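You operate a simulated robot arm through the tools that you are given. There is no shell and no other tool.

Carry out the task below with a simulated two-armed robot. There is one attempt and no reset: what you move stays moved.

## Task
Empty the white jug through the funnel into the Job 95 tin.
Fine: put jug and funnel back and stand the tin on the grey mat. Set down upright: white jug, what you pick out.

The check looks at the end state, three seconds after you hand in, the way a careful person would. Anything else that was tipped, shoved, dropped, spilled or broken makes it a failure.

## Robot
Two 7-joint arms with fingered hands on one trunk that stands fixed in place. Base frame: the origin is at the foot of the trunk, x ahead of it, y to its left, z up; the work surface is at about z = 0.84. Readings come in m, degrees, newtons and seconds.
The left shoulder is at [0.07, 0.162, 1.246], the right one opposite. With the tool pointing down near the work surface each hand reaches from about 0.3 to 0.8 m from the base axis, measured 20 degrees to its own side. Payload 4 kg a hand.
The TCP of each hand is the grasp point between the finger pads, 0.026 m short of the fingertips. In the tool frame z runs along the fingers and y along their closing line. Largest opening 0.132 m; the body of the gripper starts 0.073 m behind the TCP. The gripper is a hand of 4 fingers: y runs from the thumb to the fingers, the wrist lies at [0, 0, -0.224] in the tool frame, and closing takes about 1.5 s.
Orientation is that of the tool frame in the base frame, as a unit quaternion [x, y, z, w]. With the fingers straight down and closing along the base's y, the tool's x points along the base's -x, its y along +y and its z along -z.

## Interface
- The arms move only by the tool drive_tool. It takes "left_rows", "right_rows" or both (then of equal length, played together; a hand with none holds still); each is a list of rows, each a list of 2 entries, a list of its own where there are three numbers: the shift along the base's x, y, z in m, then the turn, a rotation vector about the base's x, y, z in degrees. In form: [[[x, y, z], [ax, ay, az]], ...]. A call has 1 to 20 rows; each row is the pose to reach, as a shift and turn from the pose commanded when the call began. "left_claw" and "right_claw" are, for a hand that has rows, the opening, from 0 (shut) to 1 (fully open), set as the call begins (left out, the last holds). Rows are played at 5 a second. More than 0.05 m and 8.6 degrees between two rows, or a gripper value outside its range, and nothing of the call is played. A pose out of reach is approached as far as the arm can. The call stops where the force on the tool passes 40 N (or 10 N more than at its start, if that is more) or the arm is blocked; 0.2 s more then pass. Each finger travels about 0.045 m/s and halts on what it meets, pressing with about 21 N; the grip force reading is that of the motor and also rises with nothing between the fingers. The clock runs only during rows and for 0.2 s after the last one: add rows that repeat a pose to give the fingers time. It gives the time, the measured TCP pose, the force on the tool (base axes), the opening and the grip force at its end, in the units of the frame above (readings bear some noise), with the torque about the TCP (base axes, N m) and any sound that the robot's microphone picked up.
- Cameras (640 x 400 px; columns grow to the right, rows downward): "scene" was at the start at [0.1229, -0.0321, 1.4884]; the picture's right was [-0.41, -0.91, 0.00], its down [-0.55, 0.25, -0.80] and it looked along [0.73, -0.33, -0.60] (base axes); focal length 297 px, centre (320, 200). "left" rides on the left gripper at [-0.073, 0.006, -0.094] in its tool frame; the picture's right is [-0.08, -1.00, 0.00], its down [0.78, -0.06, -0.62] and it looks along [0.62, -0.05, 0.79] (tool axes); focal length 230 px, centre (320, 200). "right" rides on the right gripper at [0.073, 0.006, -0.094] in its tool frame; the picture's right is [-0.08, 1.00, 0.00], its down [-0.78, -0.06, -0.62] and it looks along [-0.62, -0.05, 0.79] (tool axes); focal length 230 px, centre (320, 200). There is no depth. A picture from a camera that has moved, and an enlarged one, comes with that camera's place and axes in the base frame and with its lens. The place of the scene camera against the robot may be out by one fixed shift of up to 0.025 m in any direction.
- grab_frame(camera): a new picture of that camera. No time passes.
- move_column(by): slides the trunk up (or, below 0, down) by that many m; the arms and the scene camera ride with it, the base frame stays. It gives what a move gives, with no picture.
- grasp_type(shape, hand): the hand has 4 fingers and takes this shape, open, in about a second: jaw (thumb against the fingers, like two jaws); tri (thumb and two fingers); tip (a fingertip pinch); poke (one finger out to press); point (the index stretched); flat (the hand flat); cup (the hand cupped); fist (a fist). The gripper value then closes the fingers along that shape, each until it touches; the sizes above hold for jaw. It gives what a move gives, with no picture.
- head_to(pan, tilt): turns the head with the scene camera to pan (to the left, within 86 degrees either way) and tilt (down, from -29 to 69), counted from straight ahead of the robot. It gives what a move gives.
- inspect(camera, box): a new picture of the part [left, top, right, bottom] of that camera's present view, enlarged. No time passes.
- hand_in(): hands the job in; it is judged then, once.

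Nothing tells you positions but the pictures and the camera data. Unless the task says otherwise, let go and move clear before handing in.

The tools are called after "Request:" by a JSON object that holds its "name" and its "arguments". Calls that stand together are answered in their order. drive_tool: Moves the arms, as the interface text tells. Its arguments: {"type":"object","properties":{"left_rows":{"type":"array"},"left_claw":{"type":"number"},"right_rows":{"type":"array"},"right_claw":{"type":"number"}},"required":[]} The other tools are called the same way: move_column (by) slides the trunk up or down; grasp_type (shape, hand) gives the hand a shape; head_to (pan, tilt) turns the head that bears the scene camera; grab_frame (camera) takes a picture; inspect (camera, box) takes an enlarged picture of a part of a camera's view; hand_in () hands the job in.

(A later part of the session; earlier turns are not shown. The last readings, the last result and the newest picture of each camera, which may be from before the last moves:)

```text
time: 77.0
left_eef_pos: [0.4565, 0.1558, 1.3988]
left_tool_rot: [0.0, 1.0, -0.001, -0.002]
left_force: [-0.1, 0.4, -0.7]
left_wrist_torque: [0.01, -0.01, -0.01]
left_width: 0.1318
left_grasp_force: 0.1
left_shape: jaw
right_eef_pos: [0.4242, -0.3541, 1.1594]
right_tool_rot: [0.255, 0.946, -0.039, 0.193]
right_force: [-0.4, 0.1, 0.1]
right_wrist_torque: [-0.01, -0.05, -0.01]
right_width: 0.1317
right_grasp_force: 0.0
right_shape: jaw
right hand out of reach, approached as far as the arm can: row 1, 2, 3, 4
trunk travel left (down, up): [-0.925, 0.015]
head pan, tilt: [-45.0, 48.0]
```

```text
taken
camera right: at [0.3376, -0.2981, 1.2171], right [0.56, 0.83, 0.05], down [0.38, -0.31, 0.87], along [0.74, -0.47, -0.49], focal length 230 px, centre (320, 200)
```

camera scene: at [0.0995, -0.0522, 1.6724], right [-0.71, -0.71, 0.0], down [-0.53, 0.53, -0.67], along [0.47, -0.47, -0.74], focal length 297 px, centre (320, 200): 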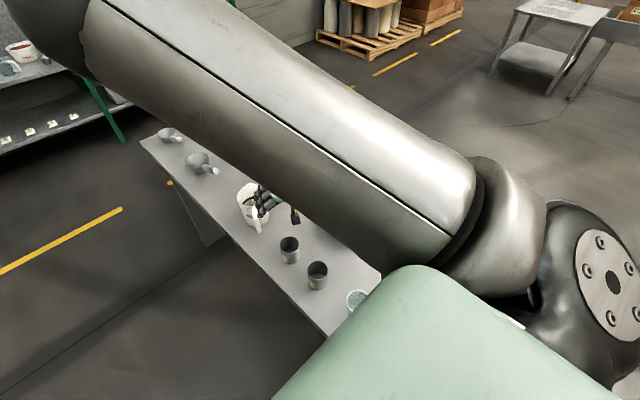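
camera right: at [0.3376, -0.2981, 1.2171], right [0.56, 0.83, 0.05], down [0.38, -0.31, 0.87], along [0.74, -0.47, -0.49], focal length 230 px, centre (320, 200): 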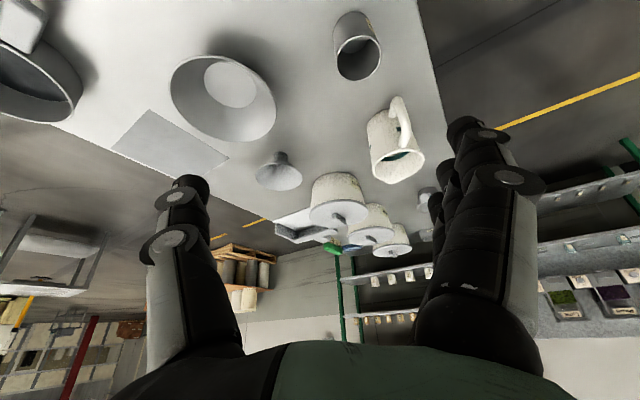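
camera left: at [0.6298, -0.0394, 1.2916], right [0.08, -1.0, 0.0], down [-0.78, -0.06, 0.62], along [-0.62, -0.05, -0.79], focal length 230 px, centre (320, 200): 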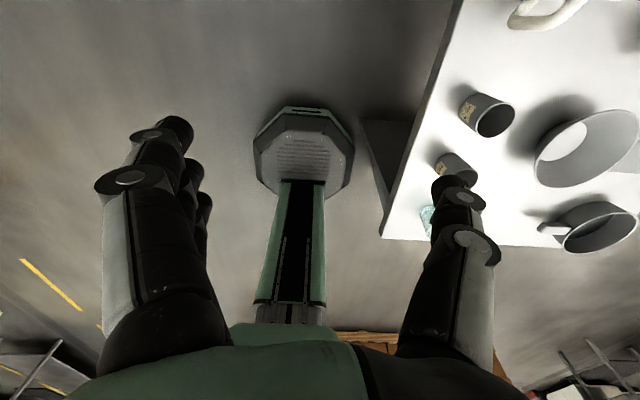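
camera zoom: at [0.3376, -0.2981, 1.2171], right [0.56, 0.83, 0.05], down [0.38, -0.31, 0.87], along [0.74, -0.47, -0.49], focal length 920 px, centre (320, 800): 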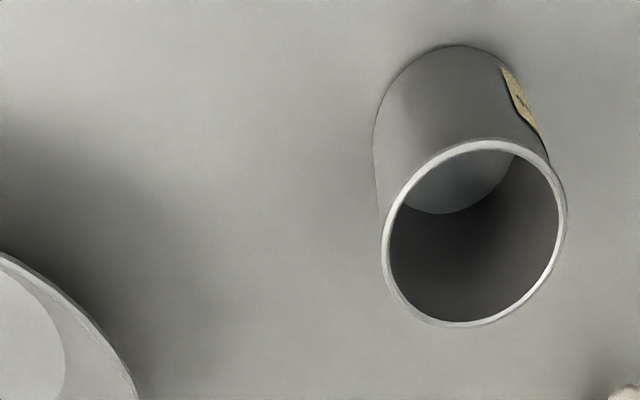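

The tin's axis is at (0.5205, -0.340), rim at z≈0.909, about 0.062 across. I move to a pre-grasp point behind and above it along the tilted tool axis.

Request:
{"name": "drive_tool", "arguments": {"right_rows": [[[0.012, 0.008, -0.04], [-0.5, -1, 0]], [[0.025, 0.016, -0.08], [-1, -2, 0]], [[0.04, 0.025, -0.12], [-1.4, -2.7, 0]], [[0.055, 0.0345, -0.164], [-1.4, -2.7, 0]], [[0.055, 0.0345, -0.164], [-1.4, -2.7, 0]]]}}

Request:
{"name": "grab_frame", "arguments": {"camera": "right"}}

Request:
{"name": "grab_frame", "arguments": {"camera": "scene"}}

```text
time: 78.2
left_eef_pos: [0.4574, 0.1556, 1.3984]
left_tool_rot: [0.0, 1.0, 0.0, 0.0]
left_force: [-0.1, -0.6, 0.0]
left_wrist_torque: [-0.01, -0.02, -0.01]
left_width: 0.1322
left_grasp_force: 0.1
left_shape: jaw
right_eef_pos: [0.4972, -0.3569, 1.007]
right_tool_rot: [0.233, 0.942, -0.053, 0.234]
right_force: [-0.7, -0.9, 0.5]
right_wrist_torque: [-0.03, 0.04, 0.0]
right_width: 0.132
right_grasp_force: 0.0
right_shape: jaw
right hand out of reach, approached as far as the arm can: row 1, 2, 3, 4, 5
trunk travel left (down, up): [-0.925, 0.015]
head pan, tilt: [-45.0, 48.0]
```

```text
taken
camera right: at [0.4046, -0.303, 1.0556], right [0.52, 0.85, 0.04], down [0.33, -0.25, 0.91], along [0.79, -0.46, -0.41], focal length 230 px, centre (320, 200)
```

right: 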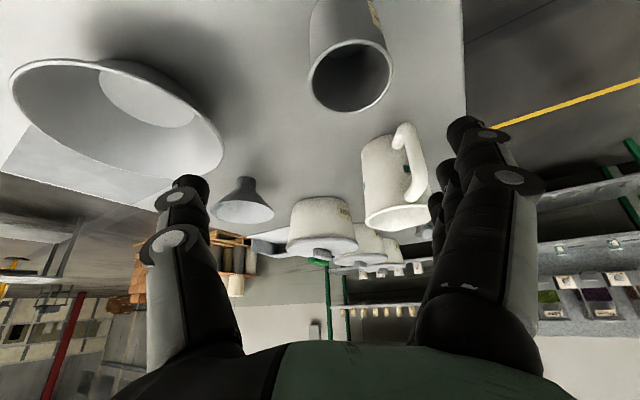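

```text
taken
camera scene: at [0.0995, -0.0522, 1.6724], right [-0.71, -0.71, 0.0], down [-0.53, 0.53, -0.67], along [0.47, -0.47, -0.74], focal length 297 px, centre (320, 200)
```

scene: 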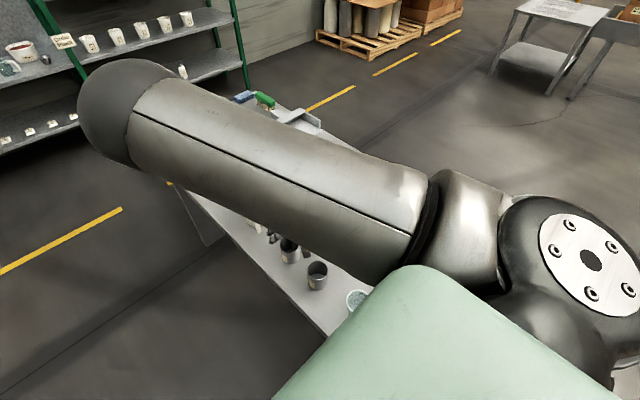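

Too near the shoulder for this elbow posture. I back away to the right and set the hand vertical again to regain the better elbow posture.

Request:
{"name": "drive_tool", "arguments": {"right_rows": [[[0, -0.01, 0.02], [3, 6, 0]], [[0, -0.02, 0.04], [6, 12, 0]], [[0, -0.04, 0.06], [9, 18, 0]], [[0, -0.06, 0.08], [12, 24, 0]], [[0, -0.09, 0.1], [12.5, 25, 0]], [[0, -0.12, 0.12], [12.5, 25, 0]], [[0, -0.15, 0.13], [12.5, 25, 0]], [[-0.02, -0.18, 0.13], [12.5, 25, 0]], [[-0.02, -0.2, 0.13], [12.5, 25, 0]], [[-0.02, -0.2, 0.13], [12.5, 25, 0]]]}}

Request:
{"name": "grab_frame", "arguments": {"camera": "scene"}}

```text
time: 80.4
left_eef_pos: [0.4567, 0.1556, 1.3988]
left_tool_rot: [-0.001, 1.0, -0.001, 0.0]
left_force: [0.3, 0.1, -0.6]
left_wrist_torque: [-0.04, -0.03, -0.01]
left_width: 0.1318
left_grasp_force: 0.0
left_shape: jaw
right_eef_pos: [0.4762, -0.5575, 1.1352]
right_tool_rot: [0.239, 0.971, -0.002, -0.001]
right_force: [0.0, -1.0, -0.2]
right_wrist_torque: [-0.01, 0.0, -0.02]
right_width: 0.132
right_grasp_force: 0.0
right_shape: jaw
trunk travel left (down, up): [-0.925, 0.015]
head pan, tilt: [-45.0, 48.0]
```

```text
taken
camera scene: at [0.0998, -0.0516, 1.6724], right [-0.71, -0.71, 0.0], down [-0.53, 0.53, -0.67], along [0.47, -0.47, -0.74], focal length 297 px, centre (320, 200)
```

scene: 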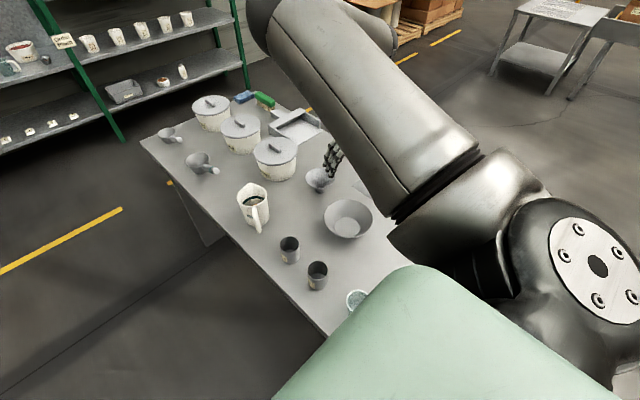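

In reach with a clear view. I yaw to -56° and go above the tin with an 18° tilt toward the mat's direction.

Request:
{"name": "drive_tool", "arguments": {"right_rows": [[[0.003, 0.04, -0.015], [0, 0, -5]], [[0.006, 0.08, -0.03], [0, 0, -10]], [[0.01, 0.12, -0.045], [0, 0, -15]], [[0.014, 0.16, -0.06], [0, 0, -20]], [[0.018, 0.2, -0.075], [0, 0, -25]], [[0.022, 0.24, -0.075], [0, 0, -28.5]], [[0.0236, 0.2479, -0.075], [0, 0, -28.5]]]}}

Request:
{"name": "grab_frame", "arguments": {"camera": "right"}}

```text
time: 82.0
left_eef_pos: [0.4558, 0.155, 1.3993]
left_tool_rot: [0.0, 1.0, 0.0, 0.0]
left_force: [-0.1, 0.1, -0.3]
left_wrist_torque: [0.0, 0.0, 0.0]
left_width: 0.132
left_grasp_force: 0.1
left_shape: jaw
right_eef_pos: [0.4983, -0.3113, 1.0612]
right_tool_rot: [0.473, 0.881, -0.001, -0.001]
right_force: [0.2, -1.0, -1.2]
right_wrist_torque: [0.0, -0.01, -0.01]
right_width: 0.1318
right_grasp_force: 0.1
right_shape: jaw
trunk travel left (down, up): [-0.925, 0.015]
head pan, tilt: [-45.0, 48.0]
```

```text
taken
camera right: at [0.4632, -0.2473, 1.1541], right [0.87, 0.49, 0.0], down [0.39, -0.69, 0.62], along [0.3, -0.54, -0.79], focal length 230 px, centre (320, 200)
```

right: 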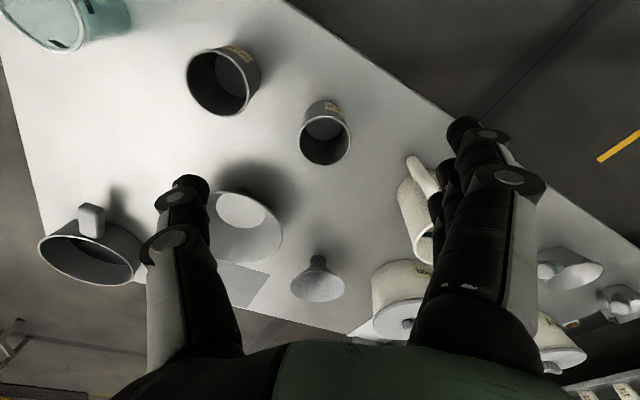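

Request:
{"name": "inspect", "arguments": {"camera": "right", "box": [240, 70, 400, 170]}}

```text
4.00 times, centred on (320, 120) of right
camera zoom: at [0.4632, -0.2473, 1.1541], right [0.87, 0.49, 0.0], down [0.39, -0.69, 0.62], along [0.3, -0.54, -0.79], focal length 920 px, centre (320, 520)
```

zoom: 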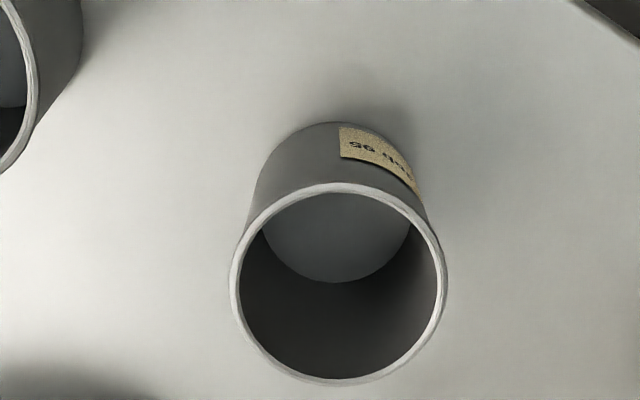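

Tin position confirmed at (0.520, -0.340). Tilting 18° and moving to the pre-grasp.

Request:
{"name": "drive_tool", "arguments": {"right_rows": [[[0.001, 0.001, -0.02], [-5, -3.4, 0]], [[0.001, 0.001, -0.04], [-10, -6.8, 0]], [[0.001, 0.001, -0.06], [-14.9, -10.1, 0]], [[0.001, 0.001, -0.06], [-14.9, -10.1, 0]]]}}

Request:
{"name": "grab_frame", "arguments": {"camera": "right"}}

Request:
{"name": "grab_frame", "arguments": {"camera": "scene"}}

```text
time: 83.0
left_eef_pos: [0.4557, 0.1566, 1.3998]
left_tool_rot: [0.001, 1.0, 0.0, -0.001]
left_force: [-0.2, -0.1, -0.7]
left_wrist_torque: [-0.02, -0.01, 0.0]
left_width: 0.1321
left_grasp_force: 0.1
left_shape: jaw
right_eef_pos: [0.5118, -0.3501, 0.9952]
right_tool_rot: [0.467, 0.871, -0.073, 0.137]
right_force: [-0.2, -0.9, -0.2]
right_wrist_torque: [-0.01, 0.0, -0.01]
right_width: 0.1321
right_grasp_force: 0.0
right_shape: jaw
right hand out of reach, approached as far as the arm can: row 2, 3, 4
trunk travel left (down, up): [-0.925, 0.015]
head pan, tilt: [-45.0, 48.0]
```

```text
taken
camera right: at [0.4634, -0.2655, 1.0615], right [0.87, 0.49, 0.02], down [0.26, -0.5, 0.83], along [0.42, -0.71, -0.56], focal length 230 px, centre (320, 200)
```

right: 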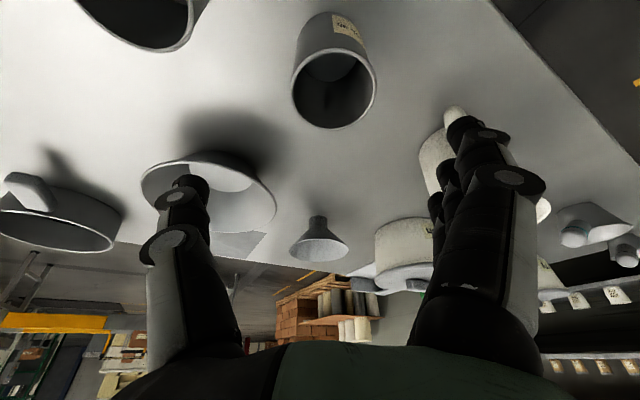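

```text
taken
camera scene: at [0.099, -0.0516, 1.6725], right [-0.71, -0.71, 0.0], down [-0.53, 0.53, -0.67], along [0.47, -0.47, -0.74], focal length 297 px, centre (320, 200)
```

scene: 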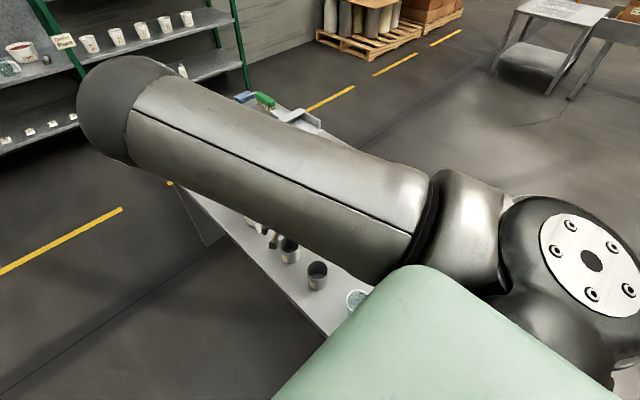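

The hover point is just too close to the shoulder, but the grasp point itself is farther away and should be reachable. The tin is laterally well within the open fingers, so I descend onto it.

Request:
{"name": "drive_tool", "arguments": {"right_rows": [[[0.002, 0.003, -0.03], [0, 0, 0]], [[0.004, 0.006, -0.06], [0, 0, 0]], [[0.006, 0.008, -0.085], [0, 0, 0]], [[0.0082, 0.0101, -0.107], [0, 0, 0]], [[0.0082, 0.0101, -0.107], [0, 0, 0]]]}}

Request:
{"name": "grab_frame", "arguments": {"camera": "right"}}

Request:
{"name": "inspect", "arguments": {"camera": "scene", "box": [230, 190, 390, 310]}}

```text
time: 84.2
left_eef_pos: [0.4565, 0.1565, 1.3987]
left_tool_rot: [0.0, 1.0, 0.0, 0.0]
left_force: [0.7, 0.2, -0.5]
left_wrist_torque: [0.01, 0.01, 0.02]
left_width: 0.1316
left_grasp_force: 0.0
left_shape: jaw
right_eef_pos: [0.524, -0.3415, 0.8888]
right_tool_rot: [0.466, 0.871, -0.074, 0.137]
right_force: [-0.3, -0.6, 0.2]
right_wrist_torque: [0.0, -0.02, 0.03]
right_width: 0.1318
right_grasp_force: 0.1
right_shape: jaw
trunk travel left (down, up): [-0.925, 0.015]
head pan, tilt: [-45.0, 48.0]
```

```text
taken
camera right: at [0.4744, -0.2563, 0.9553], right [0.87, 0.49, 0.02], down [0.26, -0.5, 0.83], along [0.42, -0.72, -0.56], focal length 230 px, centre (320, 200)
```

right: 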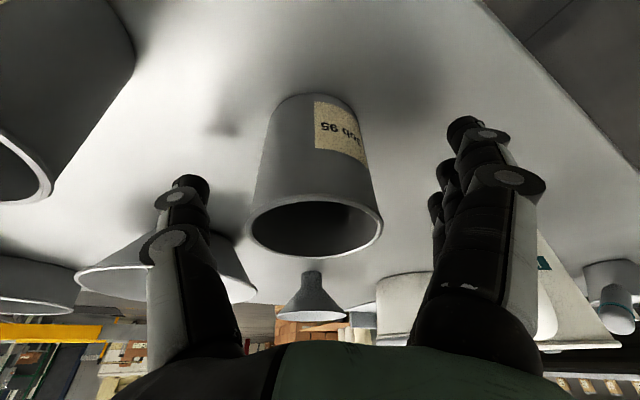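

```text
3.33 times, centred on (310, 250) of scene
camera zoom: at [0.0996, -0.0523, 1.6724], right [-0.71, -0.71, 0.0], down [-0.53, 0.53, -0.67], along [0.47, -0.47, -0.74], focal length 991 px, centre (353, 33)
```

zoom: 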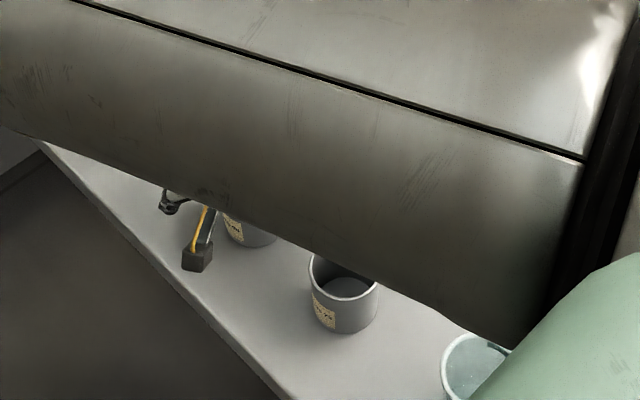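

The tin sits centered between the fingers with the "Job 95" label visible. Closing the grip.

Request:
{"name": "drive_tool", "arguments": {"right_rows": [[[0, 0, 0], [0, 0, 0]], [[0, 0, 0], [0, 0, 0]], [[0, 0, 0], [0, 0, 0]], [[0, 0, 0], [0, 0, 0]], [[0, 0, 0], [0, 0, 0]], [[0, 0, 0], [0, 0, 0]], [[0, 0, 0], [0, 0, 0]], [[0, 0, 0], [0, 0, 0]], [[0, 0, 0], [0, 0, 0]]], "right_claw": 0.25}}

Request:
{"name": "grab_frame", "arguments": {"camera": "right"}}

```text
time: 86.2
left_eef_pos: [0.457, 0.1549, 1.3984]
left_tool_rot: [0.0, 1.0, 0.0, -0.001]
left_force: [-0.9, 0.1, 0.4]
left_wrist_torque: [-0.01, -0.01, 0.01]
left_width: 0.1321
left_grasp_force: 0.0
left_shape: jaw
right_eef_pos: [0.5224, -0.3404, 0.8884]
right_tool_rot: [0.466, 0.871, -0.075, 0.137]
right_force: [0.4, 0.2, -0.5]
right_wrist_torque: [0.03, -0.01, 0.01]
right_width: 0.0378
right_grasp_force: 21.0
right_shape: jaw
trunk travel left (down, up): [-0.925, 0.015]
head pan, tilt: [-45.0, 48.0]
```

```text
taken
camera right: at [0.4741, -0.2561, 0.9557], right [0.87, 0.49, 0.02], down [0.26, -0.5, 0.83], along [0.42, -0.71, -0.56], focal length 230 px, centre (320, 200)
```

right: 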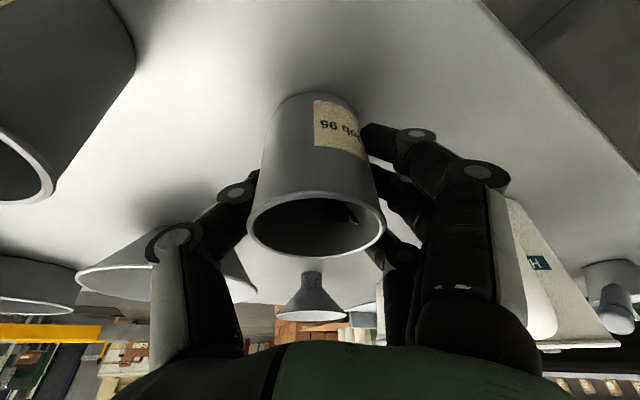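

Request:
{"name": "inspect", "arguments": {"camera": "right", "box": [200, 80, 460, 280]}}

Request:
{"name": "inspect", "arguments": {"camera": "scene", "box": [240, 210, 330, 280]}}

```text
2.00 times, centred on (330, 180) of right
camera zoom: at [0.4741, -0.2561, 0.9557], right [0.87, 0.49, 0.02], down [0.26, -0.5, 0.83], along [0.42, -0.71, -0.56], focal length 460 px, centre (300, 240)
```

zoom: 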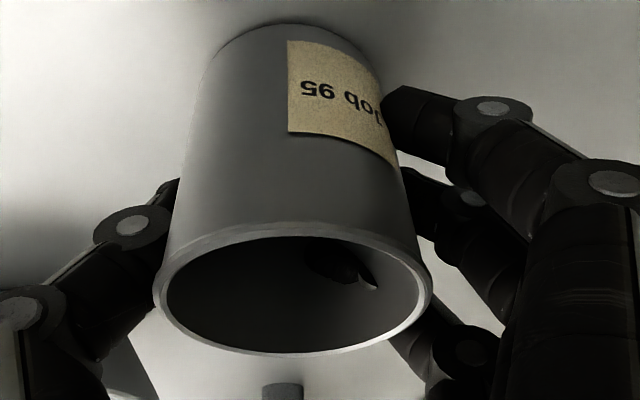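

```text
5.71 times, centred on (285, 245) of scene
camera zoom: at [0.0992, -0.0522, 1.6724], right [-0.71, -0.71, 0.0], down [-0.53, 0.53, -0.67], along [0.47, -0.47, -0.74], focal length 1699 px, centre (520, -57)
```

zoom: 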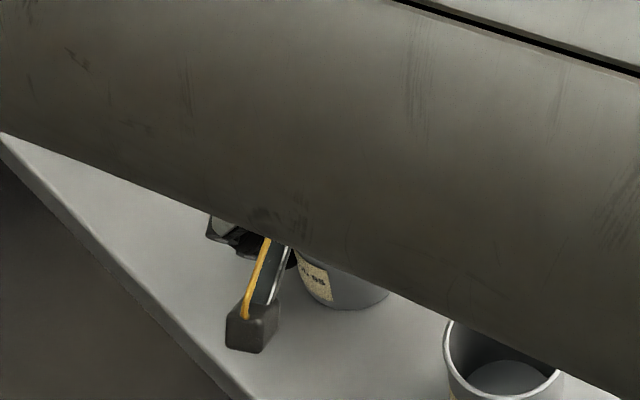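

The grip holds at 21 N. I lift a little and check the tin follows.

Request:
{"name": "drive_tool", "arguments": {"right_rows": [[[0, 0, 0.02], [0, 0, 0]], [[0, 0, 0.04], [0, 0, 0]], [[0, 0, 0.06], [0, 0, 0]], [[0, 0, 0.06], [0, 0, 0]]]}}

Request:
{"name": "grab_frame", "arguments": {"camera": "right"}}

```text
time: 87.2
left_eef_pos: [0.4584, 0.1552, 1.3984]
left_tool_rot: [0.0, 1.0, 0.0, -0.001]
left_force: [0.4, 0.1, -0.8]
left_wrist_torque: [0.02, 0.02, 0.0]
left_width: 0.132
left_grasp_force: 0.1
left_shape: jaw
right_eef_pos: [0.5219, -0.3433, 0.9508]
right_tool_rot: [0.466, 0.871, -0.074, 0.136]
right_force: [0.4, -1.0, -1.3]
right_wrist_torque: [0.03, 0.02, 0.01]
right_width: 0.0377
right_grasp_force: 21.5
right_shape: jaw
trunk travel left (down, up): [-0.925, 0.015]
head pan, tilt: [-45.0, 48.0]
```

```text
taken
camera right: at [0.4733, -0.2587, 1.0168], right [0.87, 0.49, 0.02], down [0.26, -0.5, 0.83], along [0.42, -0.71, -0.56], focal length 230 px, centre (320, 200)
```

right: 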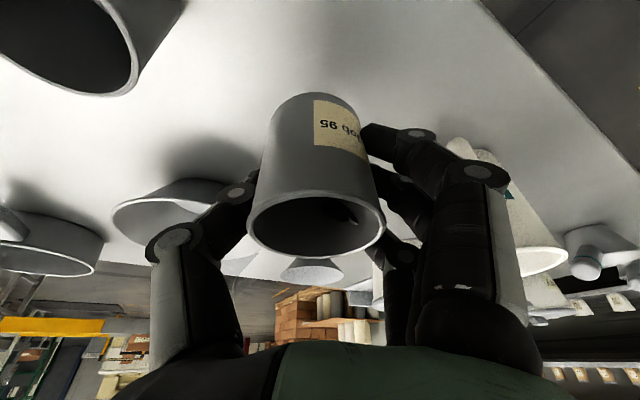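

The tin is held firmly. I carry it up and to the right over the bowl.

Request:
{"name": "drive_tool", "arguments": {"right_rows": [[[0, -0.02, 0.03], [0, 0, 0]], [[0, -0.05, 0.06], [0, 0, 0]], [[-0.005, -0.08, 0.09], [0, 0, 0]], [[-0.01, -0.12, 0.11], [0, 0, 0]], [[-0.015, -0.16, 0.13], [0, 0, 0]], [[-0.02, -0.2, 0.15], [0, 0, 0]], [[-0.02, -0.2, 0.15], [0, 0, 0]]]}}

Request:
{"name": "grab_frame", "arguments": {"camera": "right"}}

Request:
{"name": "grab_frame", "arguments": {"camera": "scene"}}

```text
time: 88.8
left_eef_pos: [0.4562, 0.1553, 1.4001]
left_tool_rot: [0.0, 1.0, 0.0, 0.0]
left_force: [0.2, 0.8, 0.9]
left_wrist_torque: [0.0, 0.02, 0.01]
left_width: 0.1317
left_grasp_force: 0.1
left_shape: jaw
right_eef_pos: [0.5048, -0.5437, 1.1016]
right_tool_rot: [0.466, 0.871, -0.074, 0.137]
right_force: [0.0, -0.6, -0.7]
right_wrist_torque: [0.04, 0.01, -0.03]
right_width: 0.0375
right_grasp_force: 20.8
right_shape: jaw
trunk travel left (down, up): [-0.925, 0.015]
head pan, tilt: [-45.0, 48.0]
```

```text
taken
camera right: at [0.4557, -0.4585, 1.1674], right [0.87, 0.49, 0.02], down [0.26, -0.5, 0.83], along [0.42, -0.72, -0.56], focal length 230 px, centre (320, 200)
```

right: 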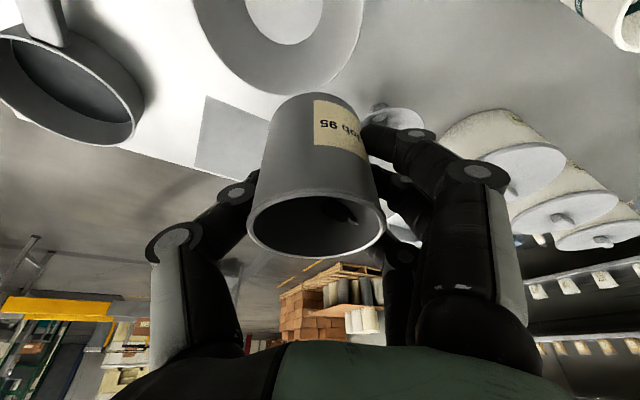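

```text
taken
camera scene: at [0.0993, -0.0516, 1.6725], right [-0.71, -0.71, 0.0], down [-0.53, 0.53, -0.67], along [0.47, -0.47, -0.74], focal length 297 px, centre (320, 200)
```

scene: 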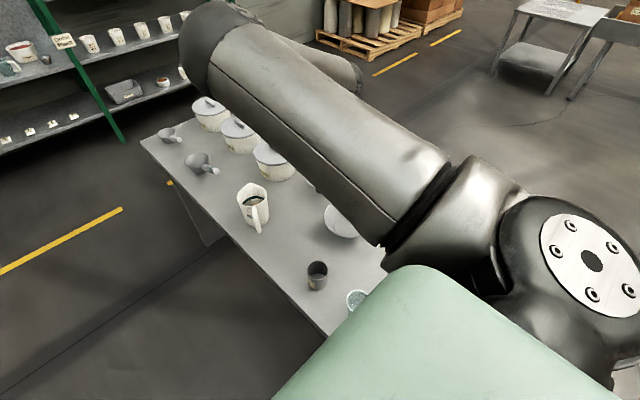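

Now further right to above the mat, still high.

Request:
{"name": "drive_tool", "arguments": {"right_rows": [[[-0.006, -0.042, 0.005], [0, 0, 0]], [[-0.012, -0.084, 0.01], [0, 0, 0]], [[-0.02, -0.126, 0.015], [0, 0, 0]], [[-0.027, -0.168, 0.02], [0, 0, 0]], [[-0.033, -0.211, 0.02], [0, 0, 0]], [[-0.033, -0.211, 0.02], [0, 0, 0]]]}}

Request:
{"name": "grab_frame", "arguments": {"camera": "right"}}

Request:
{"name": "grab_frame", "arguments": {"camera": "scene"}}

```text
time: 90.2
left_eef_pos: [0.4567, 0.1553, 1.3984]
left_tool_rot: [0.0, 1.0, 0.0, 0.0]
left_force: [0.1, -0.3, -0.3]
left_wrist_torque: [-0.01, 0.01, -0.01]
left_width: 0.132
left_grasp_force: 0.1
left_shape: jaw
right_eef_pos: [0.4714, -0.7548, 1.1164]
right_tool_rot: [0.465, 0.871, -0.074, 0.137]
right_force: [-0.6, 1.3, -1.6]
right_wrist_torque: [0.0, -0.01, -0.01]
right_width: 0.0374
right_grasp_force: 20.9
right_shape: jaw
trunk travel left (down, up): [-0.925, 0.015]
head pan, tilt: [-45.0, 48.0]
```

```text
taken
camera right: at [0.4223, -0.6697, 1.1825], right [0.87, 0.49, 0.02], down [0.26, -0.5, 0.83], along [0.42, -0.72, -0.56], focal length 230 px, centre (320, 200)
```

right: 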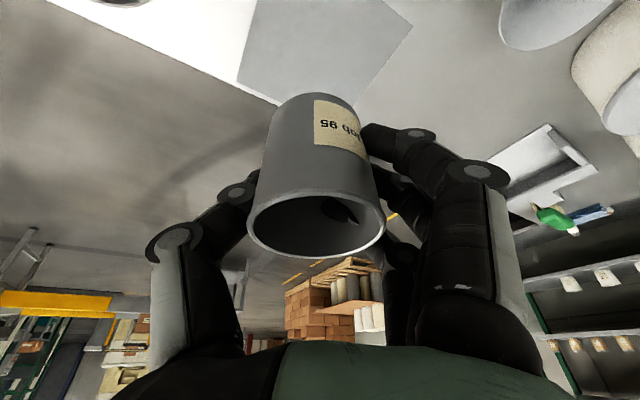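

```text
taken
camera scene: at [0.0995, -0.0516, 1.6724], right [-0.71, -0.71, 0.0], down [-0.53, 0.53, -0.67], along [0.47, -0.47, -0.74], focal length 297 px, centre (320, 200)
```

scene: 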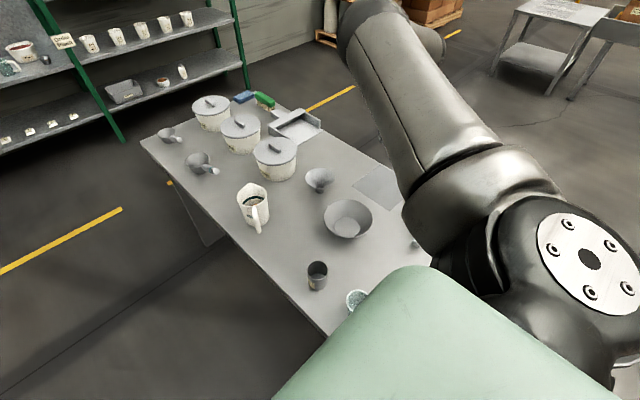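

Now I lower the trunk, bringing the tin down over the mat.

Request:
{"name": "move_column", "arguments": {"by": -0.18}}

Request:
{"name": "grab_frame", "arguments": {"camera": "right"}}

Request:
{"name": "grab_frame", "arguments": {"camera": "scene"}}

```text
time: 92.2
left_eef_pos: [0.456, 0.1562, 1.2193]
left_tool_rot: [0.0, 1.0, 0.0, -0.002]
left_force: [0.5, 0.8, 1.0]
left_wrist_torque: [-0.03, -0.01, 0.03]
left_width: 0.1318
left_grasp_force: 0.0
left_shape: jaw
right_eef_pos: [0.4712, -0.754, 0.9364]
right_tool_rot: [0.466, 0.871, -0.075, 0.137]
right_force: [-0.5, 0.0, 0.3]
right_wrist_torque: [0.02, 0.02, 0.01]
right_width: 0.0377
right_grasp_force: 20.5
right_shape: jaw
trunk travel left (down, up): [-0.745, 0.195]
head pan, tilt: [-45.0, 48.0]
```

```text
taken
camera right: at [0.4222, -0.6697, 1.0022], right [0.87, 0.49, 0.02], down [0.26, -0.5, 0.83], along [0.42, -0.72, -0.56], focal length 230 px, centre (320, 200)
```

right: 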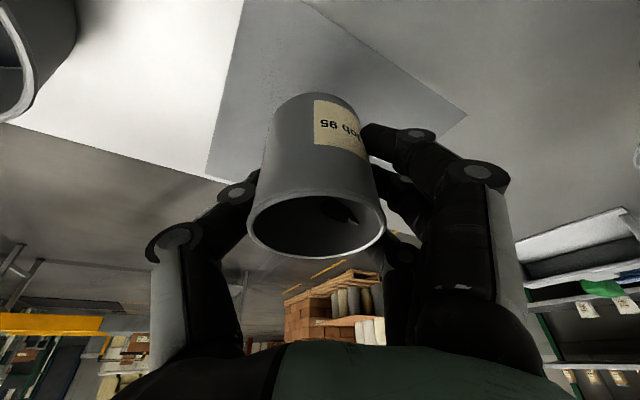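

```text
taken
camera scene: at [0.0991, -0.0523, 1.4925], right [-0.71, -0.71, 0.0], down [-0.53, 0.53, -0.67], along [0.47, -0.47, -0.74], focal length 297 px, centre (320, 200)
```

scene: 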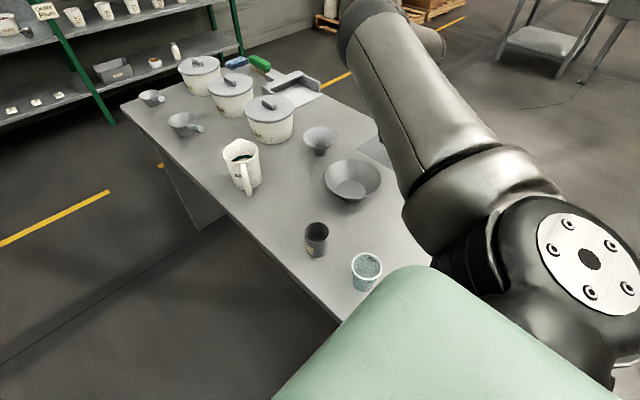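

The mat spans about x 0.41–0.59, y -0.90 to -0.712. I shift slightly deeper onto the mat and lower the tin.

Request:
{"name": "drive_tool", "arguments": {"right_rows": [[[0.005, -0.006, -0.01], [0, 0, 0]], [[0.01, -0.012, -0.02], [0, 0, 0]], [[0.01, -0.012, -0.03], [0, 0, 0]], [[0.01, -0.012, -0.038], [0, 0, 0]], [[0.01, -0.012, -0.042], [0, 0, 0]], [[0.01, -0.012, -0.042], [0, 0, 0]]]}}

Request:
{"name": "grab_frame", "arguments": {"camera": "right"}}

```text
time: 93.6
left_eef_pos: [0.4569, 0.1539, 1.2193]
left_tool_rot: [-0.001, 1.0, 0.0, 0.0]
left_force: [-0.6, 0.1, 0.1]
left_wrist_torque: [0.01, -0.01, -0.02]
left_width: 0.1318
left_grasp_force: 0.1
left_shape: jaw
right_eef_pos: [0.4803, -0.7663, 0.8945]
right_tool_rot: [0.466, 0.871, -0.075, 0.137]
right_force: [-0.5, 0.1, -0.8]
right_wrist_torque: [0.0, 0.02, 0.02]
right_width: 0.0373
right_grasp_force: 21.5
right_shape: jaw
trunk travel left (down, up): [-0.745, 0.195]
head pan, tilt: [-45.0, 48.0]
```

```text
taken
camera right: at [0.4315, -0.6815, 0.9599], right [0.87, 0.49, 0.02], down [0.26, -0.5, 0.83], along [0.42, -0.71, -0.56], focal length 230 px, centre (320, 200)
```

right: 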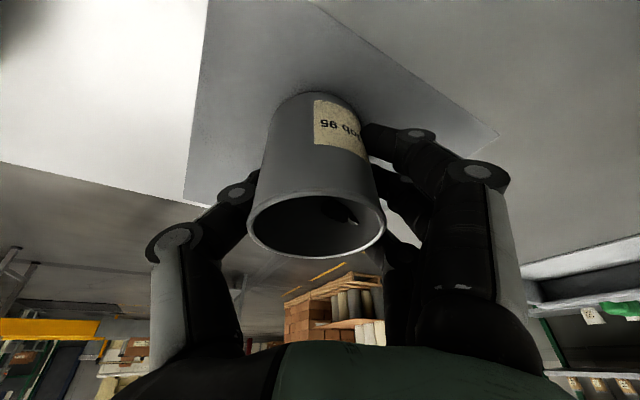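

Request:
{"name": "drive_tool", "arguments": {"right_rows": [[[0, 0, -0.002], [0, 0, 0]], [[0, 0, -0.004], [0, 0, 0]], [[0, 0, -0.0055], [0, 0, 0]], [[0, 0, -0.0055], [0, 0, 0]]]}}

```text
time: 94.6
left_eef_pos: [0.4572, 0.1557, 1.2189]
left_tool_rot: [0.001, 1.0, 0.001, -0.001]
left_force: [-0.4, 1.2, -0.3]
left_wrist_torque: [-0.01, -0.01, -0.02]
left_width: 0.132
left_grasp_force: 0.1
left_shape: jaw
right_eef_pos: [0.481, -0.7678, 0.8891]
right_tool_rot: [0.466, 0.871, -0.073, 0.138]
right_force: [0.7, -0.5, 3.5]
right_wrist_torque: [0.05, 0.03, -0.05]
right_width: 0.0373
right_grasp_force: 21.2
right_shape: jaw
trunk travel left (down, up): [-0.745, 0.195]
head pan, tilt: [-45.0, 48.0]
```

Contact with the mat (3.5 N). Releasing.

Request:
{"name": "drive_tool", "arguments": {"right_rows": [[[0, 0, 0], [0, 0, 0]], [[0, 0, 0], [0, 0, 0]], [[0, 0, 0], [0, 0, 0]], [[0, 0, 0], [0, 0, 0]], [[0, 0, 0], [0, 0, 0]], [[0, 0, 0], [0, 0, 0]], [[0, 0, 0], [0, 0, 0]], [[0, 0, 0], [0, 0, 0]], [[0, 0, 0], [0, 0, 0]], [[0, 0, 0], [0, 0, 0]]], "right_claw": 1.0}}

Request:
{"name": "grab_frame", "arguments": {"camera": "right"}}

```text
time: 96.8
left_eef_pos: [0.4564, 0.1563, 1.2199]
left_tool_rot: [0.001, 1.0, 0.0, -0.001]
left_force: [0.2, 0.6, 0.2]
left_wrist_torque: [-0.03, -0.01, 0.03]
left_width: 0.1318
left_grasp_force: 0.1
left_shape: jaw
right_eef_pos: [0.4803, -0.7663, 0.8888]
right_tool_rot: [0.466, 0.871, -0.075, 0.137]
right_force: [0.2, -0.4, 0.7]
right_wrist_torque: [-0.02, 0.01, -0.03]
right_width: 0.1319
right_grasp_force: 0.0
right_shape: jaw
trunk travel left (down, up): [-0.745, 0.195]
head pan, tilt: [-45.0, 48.0]
```

```text
taken
camera right: at [0.4321, -0.6823, 0.9547], right [0.87, 0.49, 0.02], down [0.26, -0.5, 0.83], along [0.42, -0.71, -0.56], focal length 230 px, centre (320, 200)
```

right: 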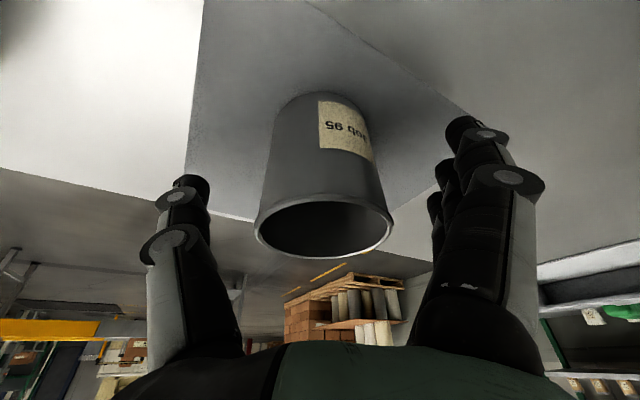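

The tin stands on the mat. I retreat along the tool axis and look at it.

Request:
{"name": "drive_tool", "arguments": {"right_rows": [[[-0.005, 0.008, 0.03], [0, 0, 0]], [[-0.01, 0.015, 0.06], [0, 0, 0]], [[-0.015, 0.023, 0.09], [0, 0, 0]], [[-0.02, 0.031, 0.115], [0, 0, 0]], [[-0.03, 0.05, 0.15], [0, 0, 0]], [[-0.03, 0.06, 0.18], [0, 0, 0]], [[-0.03, 0.06, 0.18], [0, 0, 0]]]}}

Request:
{"name": "grab_frame", "arguments": {"camera": "right"}}

Request:
{"name": "inspect", "arguments": {"camera": "right", "box": [240, 0, 400, 100]}}

```text
time: 98.4
left_eef_pos: [0.4575, 0.1546, 1.2173]
left_tool_rot: [0.0, 1.0, 0.001, -0.001]
left_force: [0.2, -0.1, 0.2]
left_wrist_torque: [-0.02, 0.0, -0.01]
left_width: 0.1317
left_grasp_force: 0.1
left_shape: jaw
right_eef_pos: [0.4523, -0.7057, 1.0668]
right_tool_rot: [0.466, 0.871, -0.073, 0.137]
right_force: [0.5, -0.4, 0.9]
right_wrist_torque: [0.02, 0.0, -0.02]
right_width: 0.1318
right_grasp_force: 0.0
right_shape: jaw
trunk travel left (down, up): [-0.745, 0.195]
head pan, tilt: [-45.0, 48.0]
```

```text
taken
camera right: at [0.4031, -0.621, 1.1332], right [0.87, 0.49, 0.02], down [0.26, -0.5, 0.83], along [0.42, -0.71, -0.56], focal length 230 px, centre (320, 200)
```

right: 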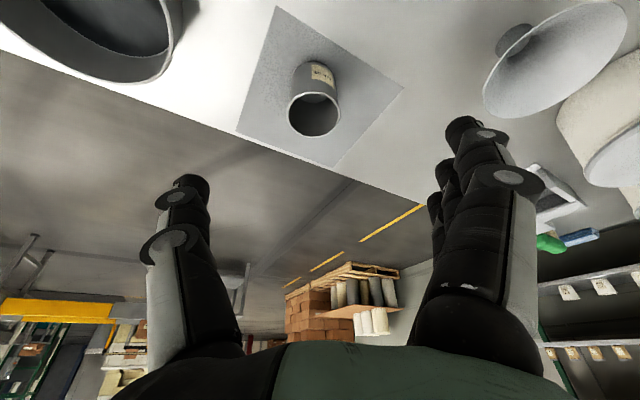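

```text
4.00 times, centred on (320, 50) of right
camera zoom: at [0.4031, -0.621, 1.1332], right [0.87, 0.49, 0.02], down [0.26, -0.5, 0.83], along [0.42, -0.71, -0.56], focal length 920 px, centre (320, 800)
```

zoom: 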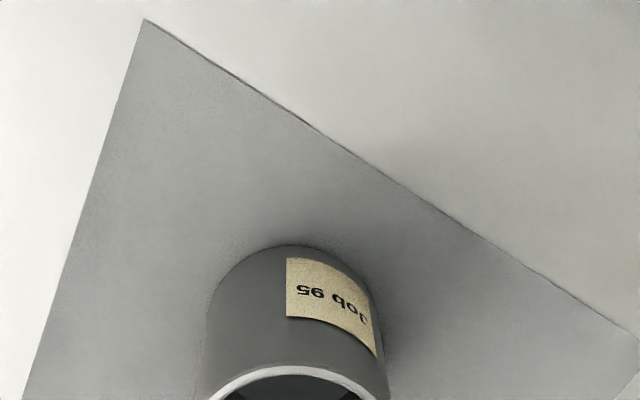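

The tin stands fully on the mat. I measure its rim precisely and then also view the funnel.

Request:
{"name": "inspect", "arguments": {"camera": "right", "box": [240, 60, 400, 160]}}

Request:
{"name": "inspect", "arguments": {"camera": "right", "box": [470, 0, 630, 120]}}

```text
4.00 times, centred on (320, 110) of right
camera zoom: at [0.4031, -0.621, 1.1332], right [0.87, 0.49, 0.02], down [0.26, -0.5, 0.83], along [0.42, -0.71, -0.56], focal length 920 px, centre (320, 560)
```

zoom: 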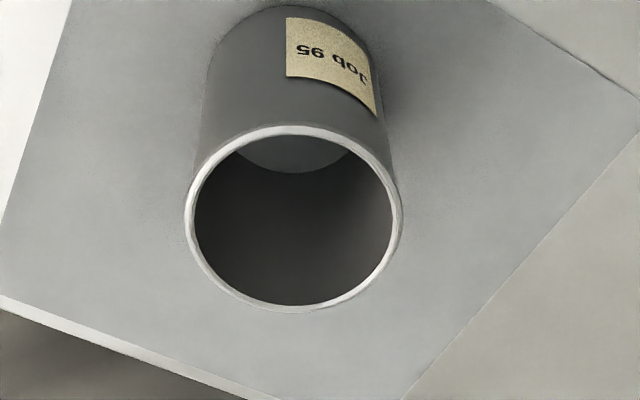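

```text
3.33 times, centred on (550, 60) of right
camera zoom: at [0.4031, -0.621, 1.1332], right [0.87, 0.49, 0.02], down [0.26, -0.5, 0.83], along [0.42, -0.71, -0.56], focal length 767 px, centre (-447, 667)
```

zoom: 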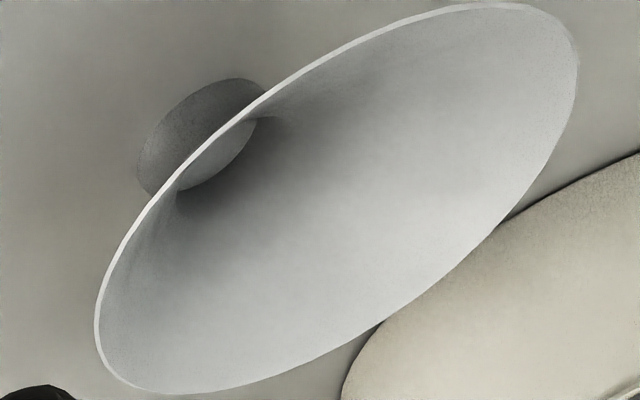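

The tin is at (0.480, -0.763) on the mat. Next the funnel: I move to a hover behind and above it, pointing at it with azimuth -37° and about 22° tilt.

Request:
{"name": "drive_tool", "arguments": {"right_rows": [[[0.028, 0.0205, 0.01], [0, 0, 3.2]], [[0.056, 0.041, 0.01], [0, 0, 6.4]], [[0.085, 0.0615, 0.01], [0, 0, 9.6]], [[0.113, 0.082, 0.0], [0, 0, 12.8]], [[0.142, 0.1025, -0.02], [0, 0, 16]], [[0.1704, 0.1229, -0.04], [0, 0, 19]], [[0.1704, 0.1229, -0.04], [0, 0, 19]]]}}

Request:
{"name": "grab_frame", "arguments": {"camera": "right"}}

Request:
{"name": "grab_frame", "arguments": {"camera": "scene"}}

```text
time: 100.0
left_eef_pos: [0.4555, 0.1565, 1.2206]
left_tool_rot: [0.001, 1.0, 0.0, 0.0]
left_force: [-0.5, 0.4, -0.2]
left_wrist_torque: [-0.01, -0.02, 0.04]
left_width: 0.1319
left_grasp_force: 0.0
left_shape: jaw
right_eef_pos: [0.623, -0.5804, 1.0296]
right_tool_rot: [0.315, 0.936, -0.051, 0.148]
right_force: [-0.1, 0.5, -0.3]
right_wrist_torque: [0.0, 0.02, 0.03]
right_width: 0.1322
right_grasp_force: 0.0
right_shape: jaw
trunk travel left (down, up): [-0.745, 0.195]
head pan, tilt: [-45.0, 48.0]
```

```text
taken
camera right: at [0.5482, -0.5172, 1.0947], right [0.66, 0.75, 0.02], down [0.41, -0.39, 0.83], along [0.63, -0.54, -0.56], focal length 230 px, centre (320, 200)
```

right: 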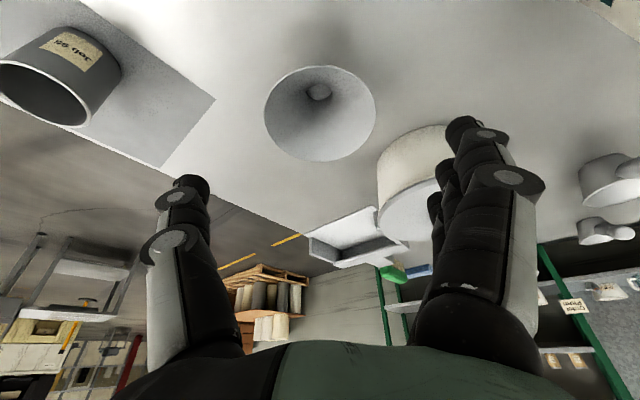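

```text
taken
camera scene: at [0.0985, -0.0523, 1.4925], right [-0.71, -0.71, 0.0], down [-0.53, 0.53, -0.67], along [0.47, -0.47, -0.74], focal length 297 px, centre (320, 200)
```

scene: 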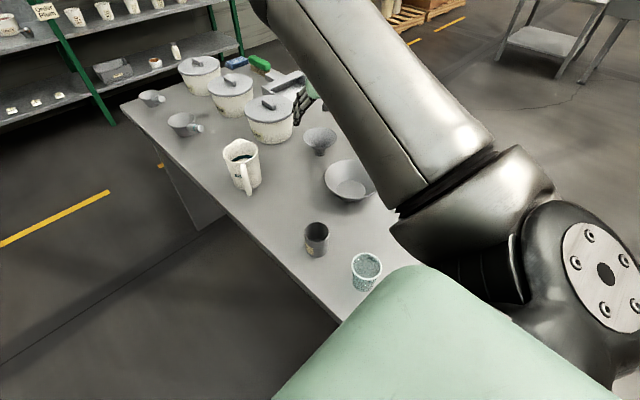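

Request:
{"name": "inspect", "arguments": {"camera": "right", "box": [240, 60, 400, 170]}}

```text
3.64 times, centred on (320, 115) of right
camera zoom: at [0.5482, -0.5172, 1.0947], right [0.66, 0.75, 0.02], down [0.41, -0.39, 0.83], along [0.63, -0.54, -0.56], focal length 837 px, centre (320, 509)
```

zoom: 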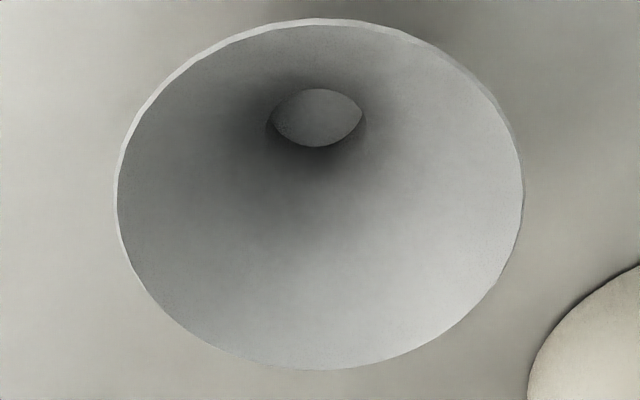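

The funnel is centred laterally between the fingers (centre about (0.660, -0.6115), rim z≈0.906, radius ≈0.055). I tilt 4° more and descend part way, then check.

Request:
{"name": "drive_tool", "arguments": {"right_rows": [[[0.006, -0.005, -0.02], [-1.2, -1.6, 0]], [[0.012, -0.01, -0.04], [-2.4, -3.2, 0]], [[0.019, -0.016, -0.065], [-2.4, -3.2, 0]], [[0.024, -0.02, -0.083], [-2.4, -3.2, 0]], [[0.024, -0.02, -0.083], [-2.4, -3.2, 0]]]}}

Request:
{"name": "grab_frame", "arguments": {"camera": "right"}}

Request:
{"name": "inspect", "arguments": {"camera": "scene", "box": [240, 60, 400, 200]}}

```text
time: 101.2
left_eef_pos: [0.4562, 0.1558, 1.2189]
left_tool_rot: [-0.001, 1.0, 0.0, 0.0]
left_force: [0.6, -0.5, 0.4]
left_wrist_torque: [0.0, -0.01, -0.01]
left_width: 0.1319
left_grasp_force: 0.1
left_shape: jaw
right_eef_pos: [0.6459, -0.6001, 0.9432]
right_tool_rot: [0.314, 0.93, -0.062, 0.181]
right_force: [0.4, 0.2, 0.0]
right_wrist_torque: [-0.03, 0.01, 0.02]
right_width: 0.1316
right_grasp_force: 0.1
right_shape: jaw
trunk travel left (down, up): [-0.745, 0.195]
head pan, tilt: [-45.0, 48.0]
```

```text
taken
camera right: at [0.5675, -0.5339, 1.003], right [0.66, 0.75, 0.03], down [0.36, -0.35, 0.87], along [0.66, -0.56, -0.5], focal length 230 px, centre (320, 200)
```

right: 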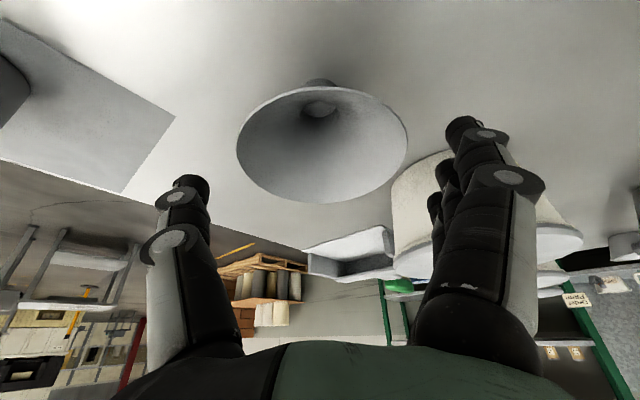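

```text
2.86 times, centred on (320, 130) of scene
camera zoom: at [0.0988, -0.0518, 1.4925], right [-0.71, -0.71, 0.0], down [-0.53, 0.53, -0.67], along [0.47, -0.47, -0.74], focal length 849 px, centre (320, 400)
```

zoom: 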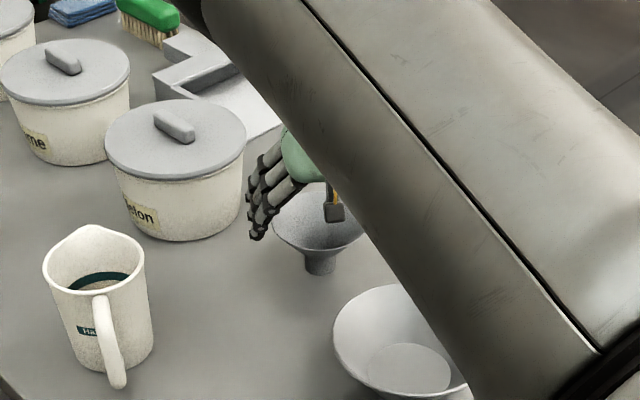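

Well centred. Descending the rest so the fingertips pass just below the rim.

Request:
{"name": "drive_tool", "arguments": {"right_rows": [[[0.005, -0.004, -0.016], [0, 0, 0]], [[0.01, -0.008, -0.032], [0, 0, 0]], [[0.0145, -0.0114, -0.047], [0, 0, 0]], [[0.0145, -0.0114, -0.047], [0, 0, 0]]]}}

Request:
{"name": "grab_frame", "arguments": {"camera": "right"}}

Request:
{"name": "inspect", "arguments": {"camera": "scene", "box": [260, 90, 360, 180]}}

```text
time: 102.2
left_eef_pos: [0.4573, 0.1559, 1.2187]
left_tool_rot: [0.0, 1.0, 0.0, -0.001]
left_force: [0.3, -0.5, -0.4]
left_wrist_torque: [-0.03, 0.01, 0.0]
left_width: 0.1321
left_grasp_force: 0.1
left_shape: jaw
right_eef_pos: [0.6607, -0.6141, 0.8955]
right_tool_rot: [0.314, 0.93, -0.061, 0.18]
right_force: [-0.4, 0.7, -0.7]
right_wrist_torque: [0.01, 0.01, 0.02]
right_width: 0.132
right_grasp_force: 0.0
right_shape: jaw
trunk travel left (down, up): [-0.745, 0.195]
head pan, tilt: [-45.0, 48.0]
```

```text
taken
camera right: at [0.5831, -0.5469, 0.9551], right [0.66, 0.75, 0.03], down [0.36, -0.35, 0.87], along [0.66, -0.56, -0.5], focal length 230 px, centre (320, 200)
```

right: 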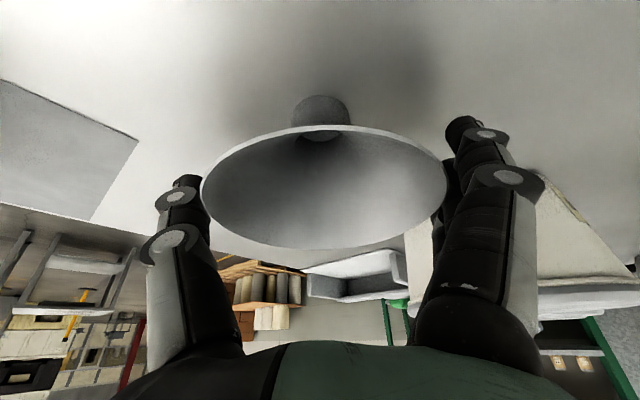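

```text
4.44 times, centred on (310, 135) of scene
camera zoom: at [0.0993, -0.0522, 1.4924], right [-0.71, -0.71, 0.0], down [-0.53, 0.53, -0.67], along [0.47, -0.47, -0.74], focal length 1321 px, centre (364, 489)
```

zoom: 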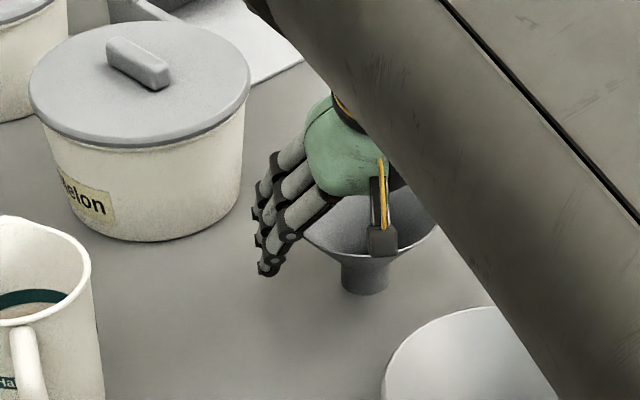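

Fingers are around the rim. Closing gently.

Request:
{"name": "drive_tool", "arguments": {"right_rows": [[[0, 0, 0], [0, 0, 0]], [[0, 0, 0], [0, 0, 0]], [[0, 0, 0], [0, 0, 0]], [[0, 0, 0], [0, 0, 0]], [[0, 0, 0], [0, 0, 0]], [[0, 0, 0], [0, 0, 0]], [[0, 0, 0], [0, 0, 0]]], "right_claw": 0.55}}

Request:
{"name": "grab_frame", "arguments": {"camera": "right"}}

Request:
{"name": "inspect", "arguments": {"camera": "scene", "box": [260, 90, 360, 180]}}

```text
time: 103.8
left_eef_pos: [0.4572, 0.1561, 1.2195]
left_tool_rot: [0.0, 1.0, -0.001, -0.002]
left_force: [0.9, -0.5, 0.6]
left_wrist_torque: [-0.01, 0.0, 0.03]
left_width: 0.1319
left_grasp_force: 0.1
left_shape: jaw
right_eef_pos: [0.659, -0.6143, 0.896]
right_tool_rot: [0.314, 0.93, -0.061, 0.18]
right_force: [-0.7, 0.4, 0.2]
right_wrist_torque: [0.02, 0.02, -0.02]
right_width: 0.0796
right_grasp_force: 21.4
right_shape: jaw
trunk travel left (down, up): [-0.745, 0.195]
head pan, tilt: [-45.0, 48.0]
```

```text
taken
camera right: at [0.5831, -0.547, 0.9553], right [0.66, 0.75, 0.03], down [0.36, -0.35, 0.87], along [0.66, -0.56, -0.5], focal length 230 px, centre (320, 200)
```

right: 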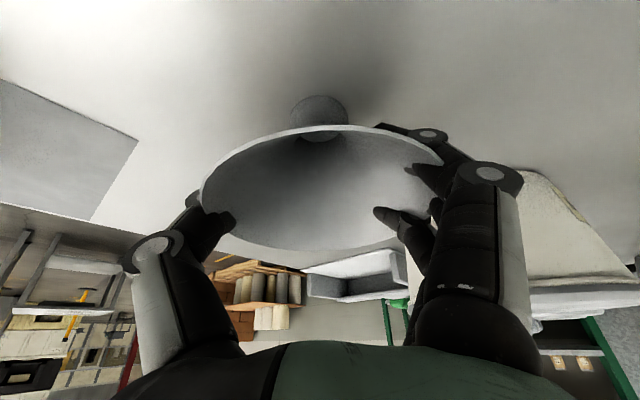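

```text
4.44 times, centred on (310, 135) of scene
camera zoom: at [0.0993, -0.0524, 1.4924], right [-0.71, -0.71, 0.0], down [-0.53, 0.53, -0.67], along [0.47, -0.47, -0.74], focal length 1321 px, centre (364, 489)
```

zoom: 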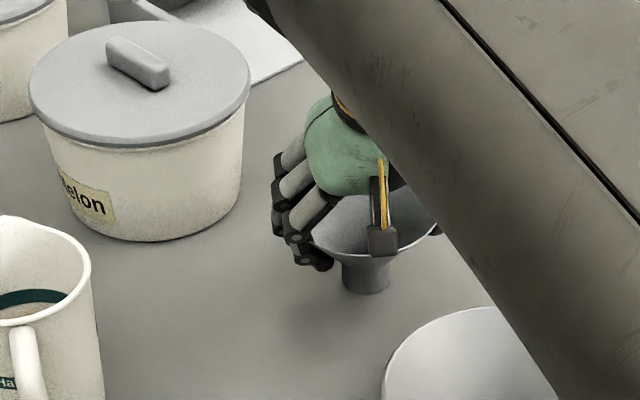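

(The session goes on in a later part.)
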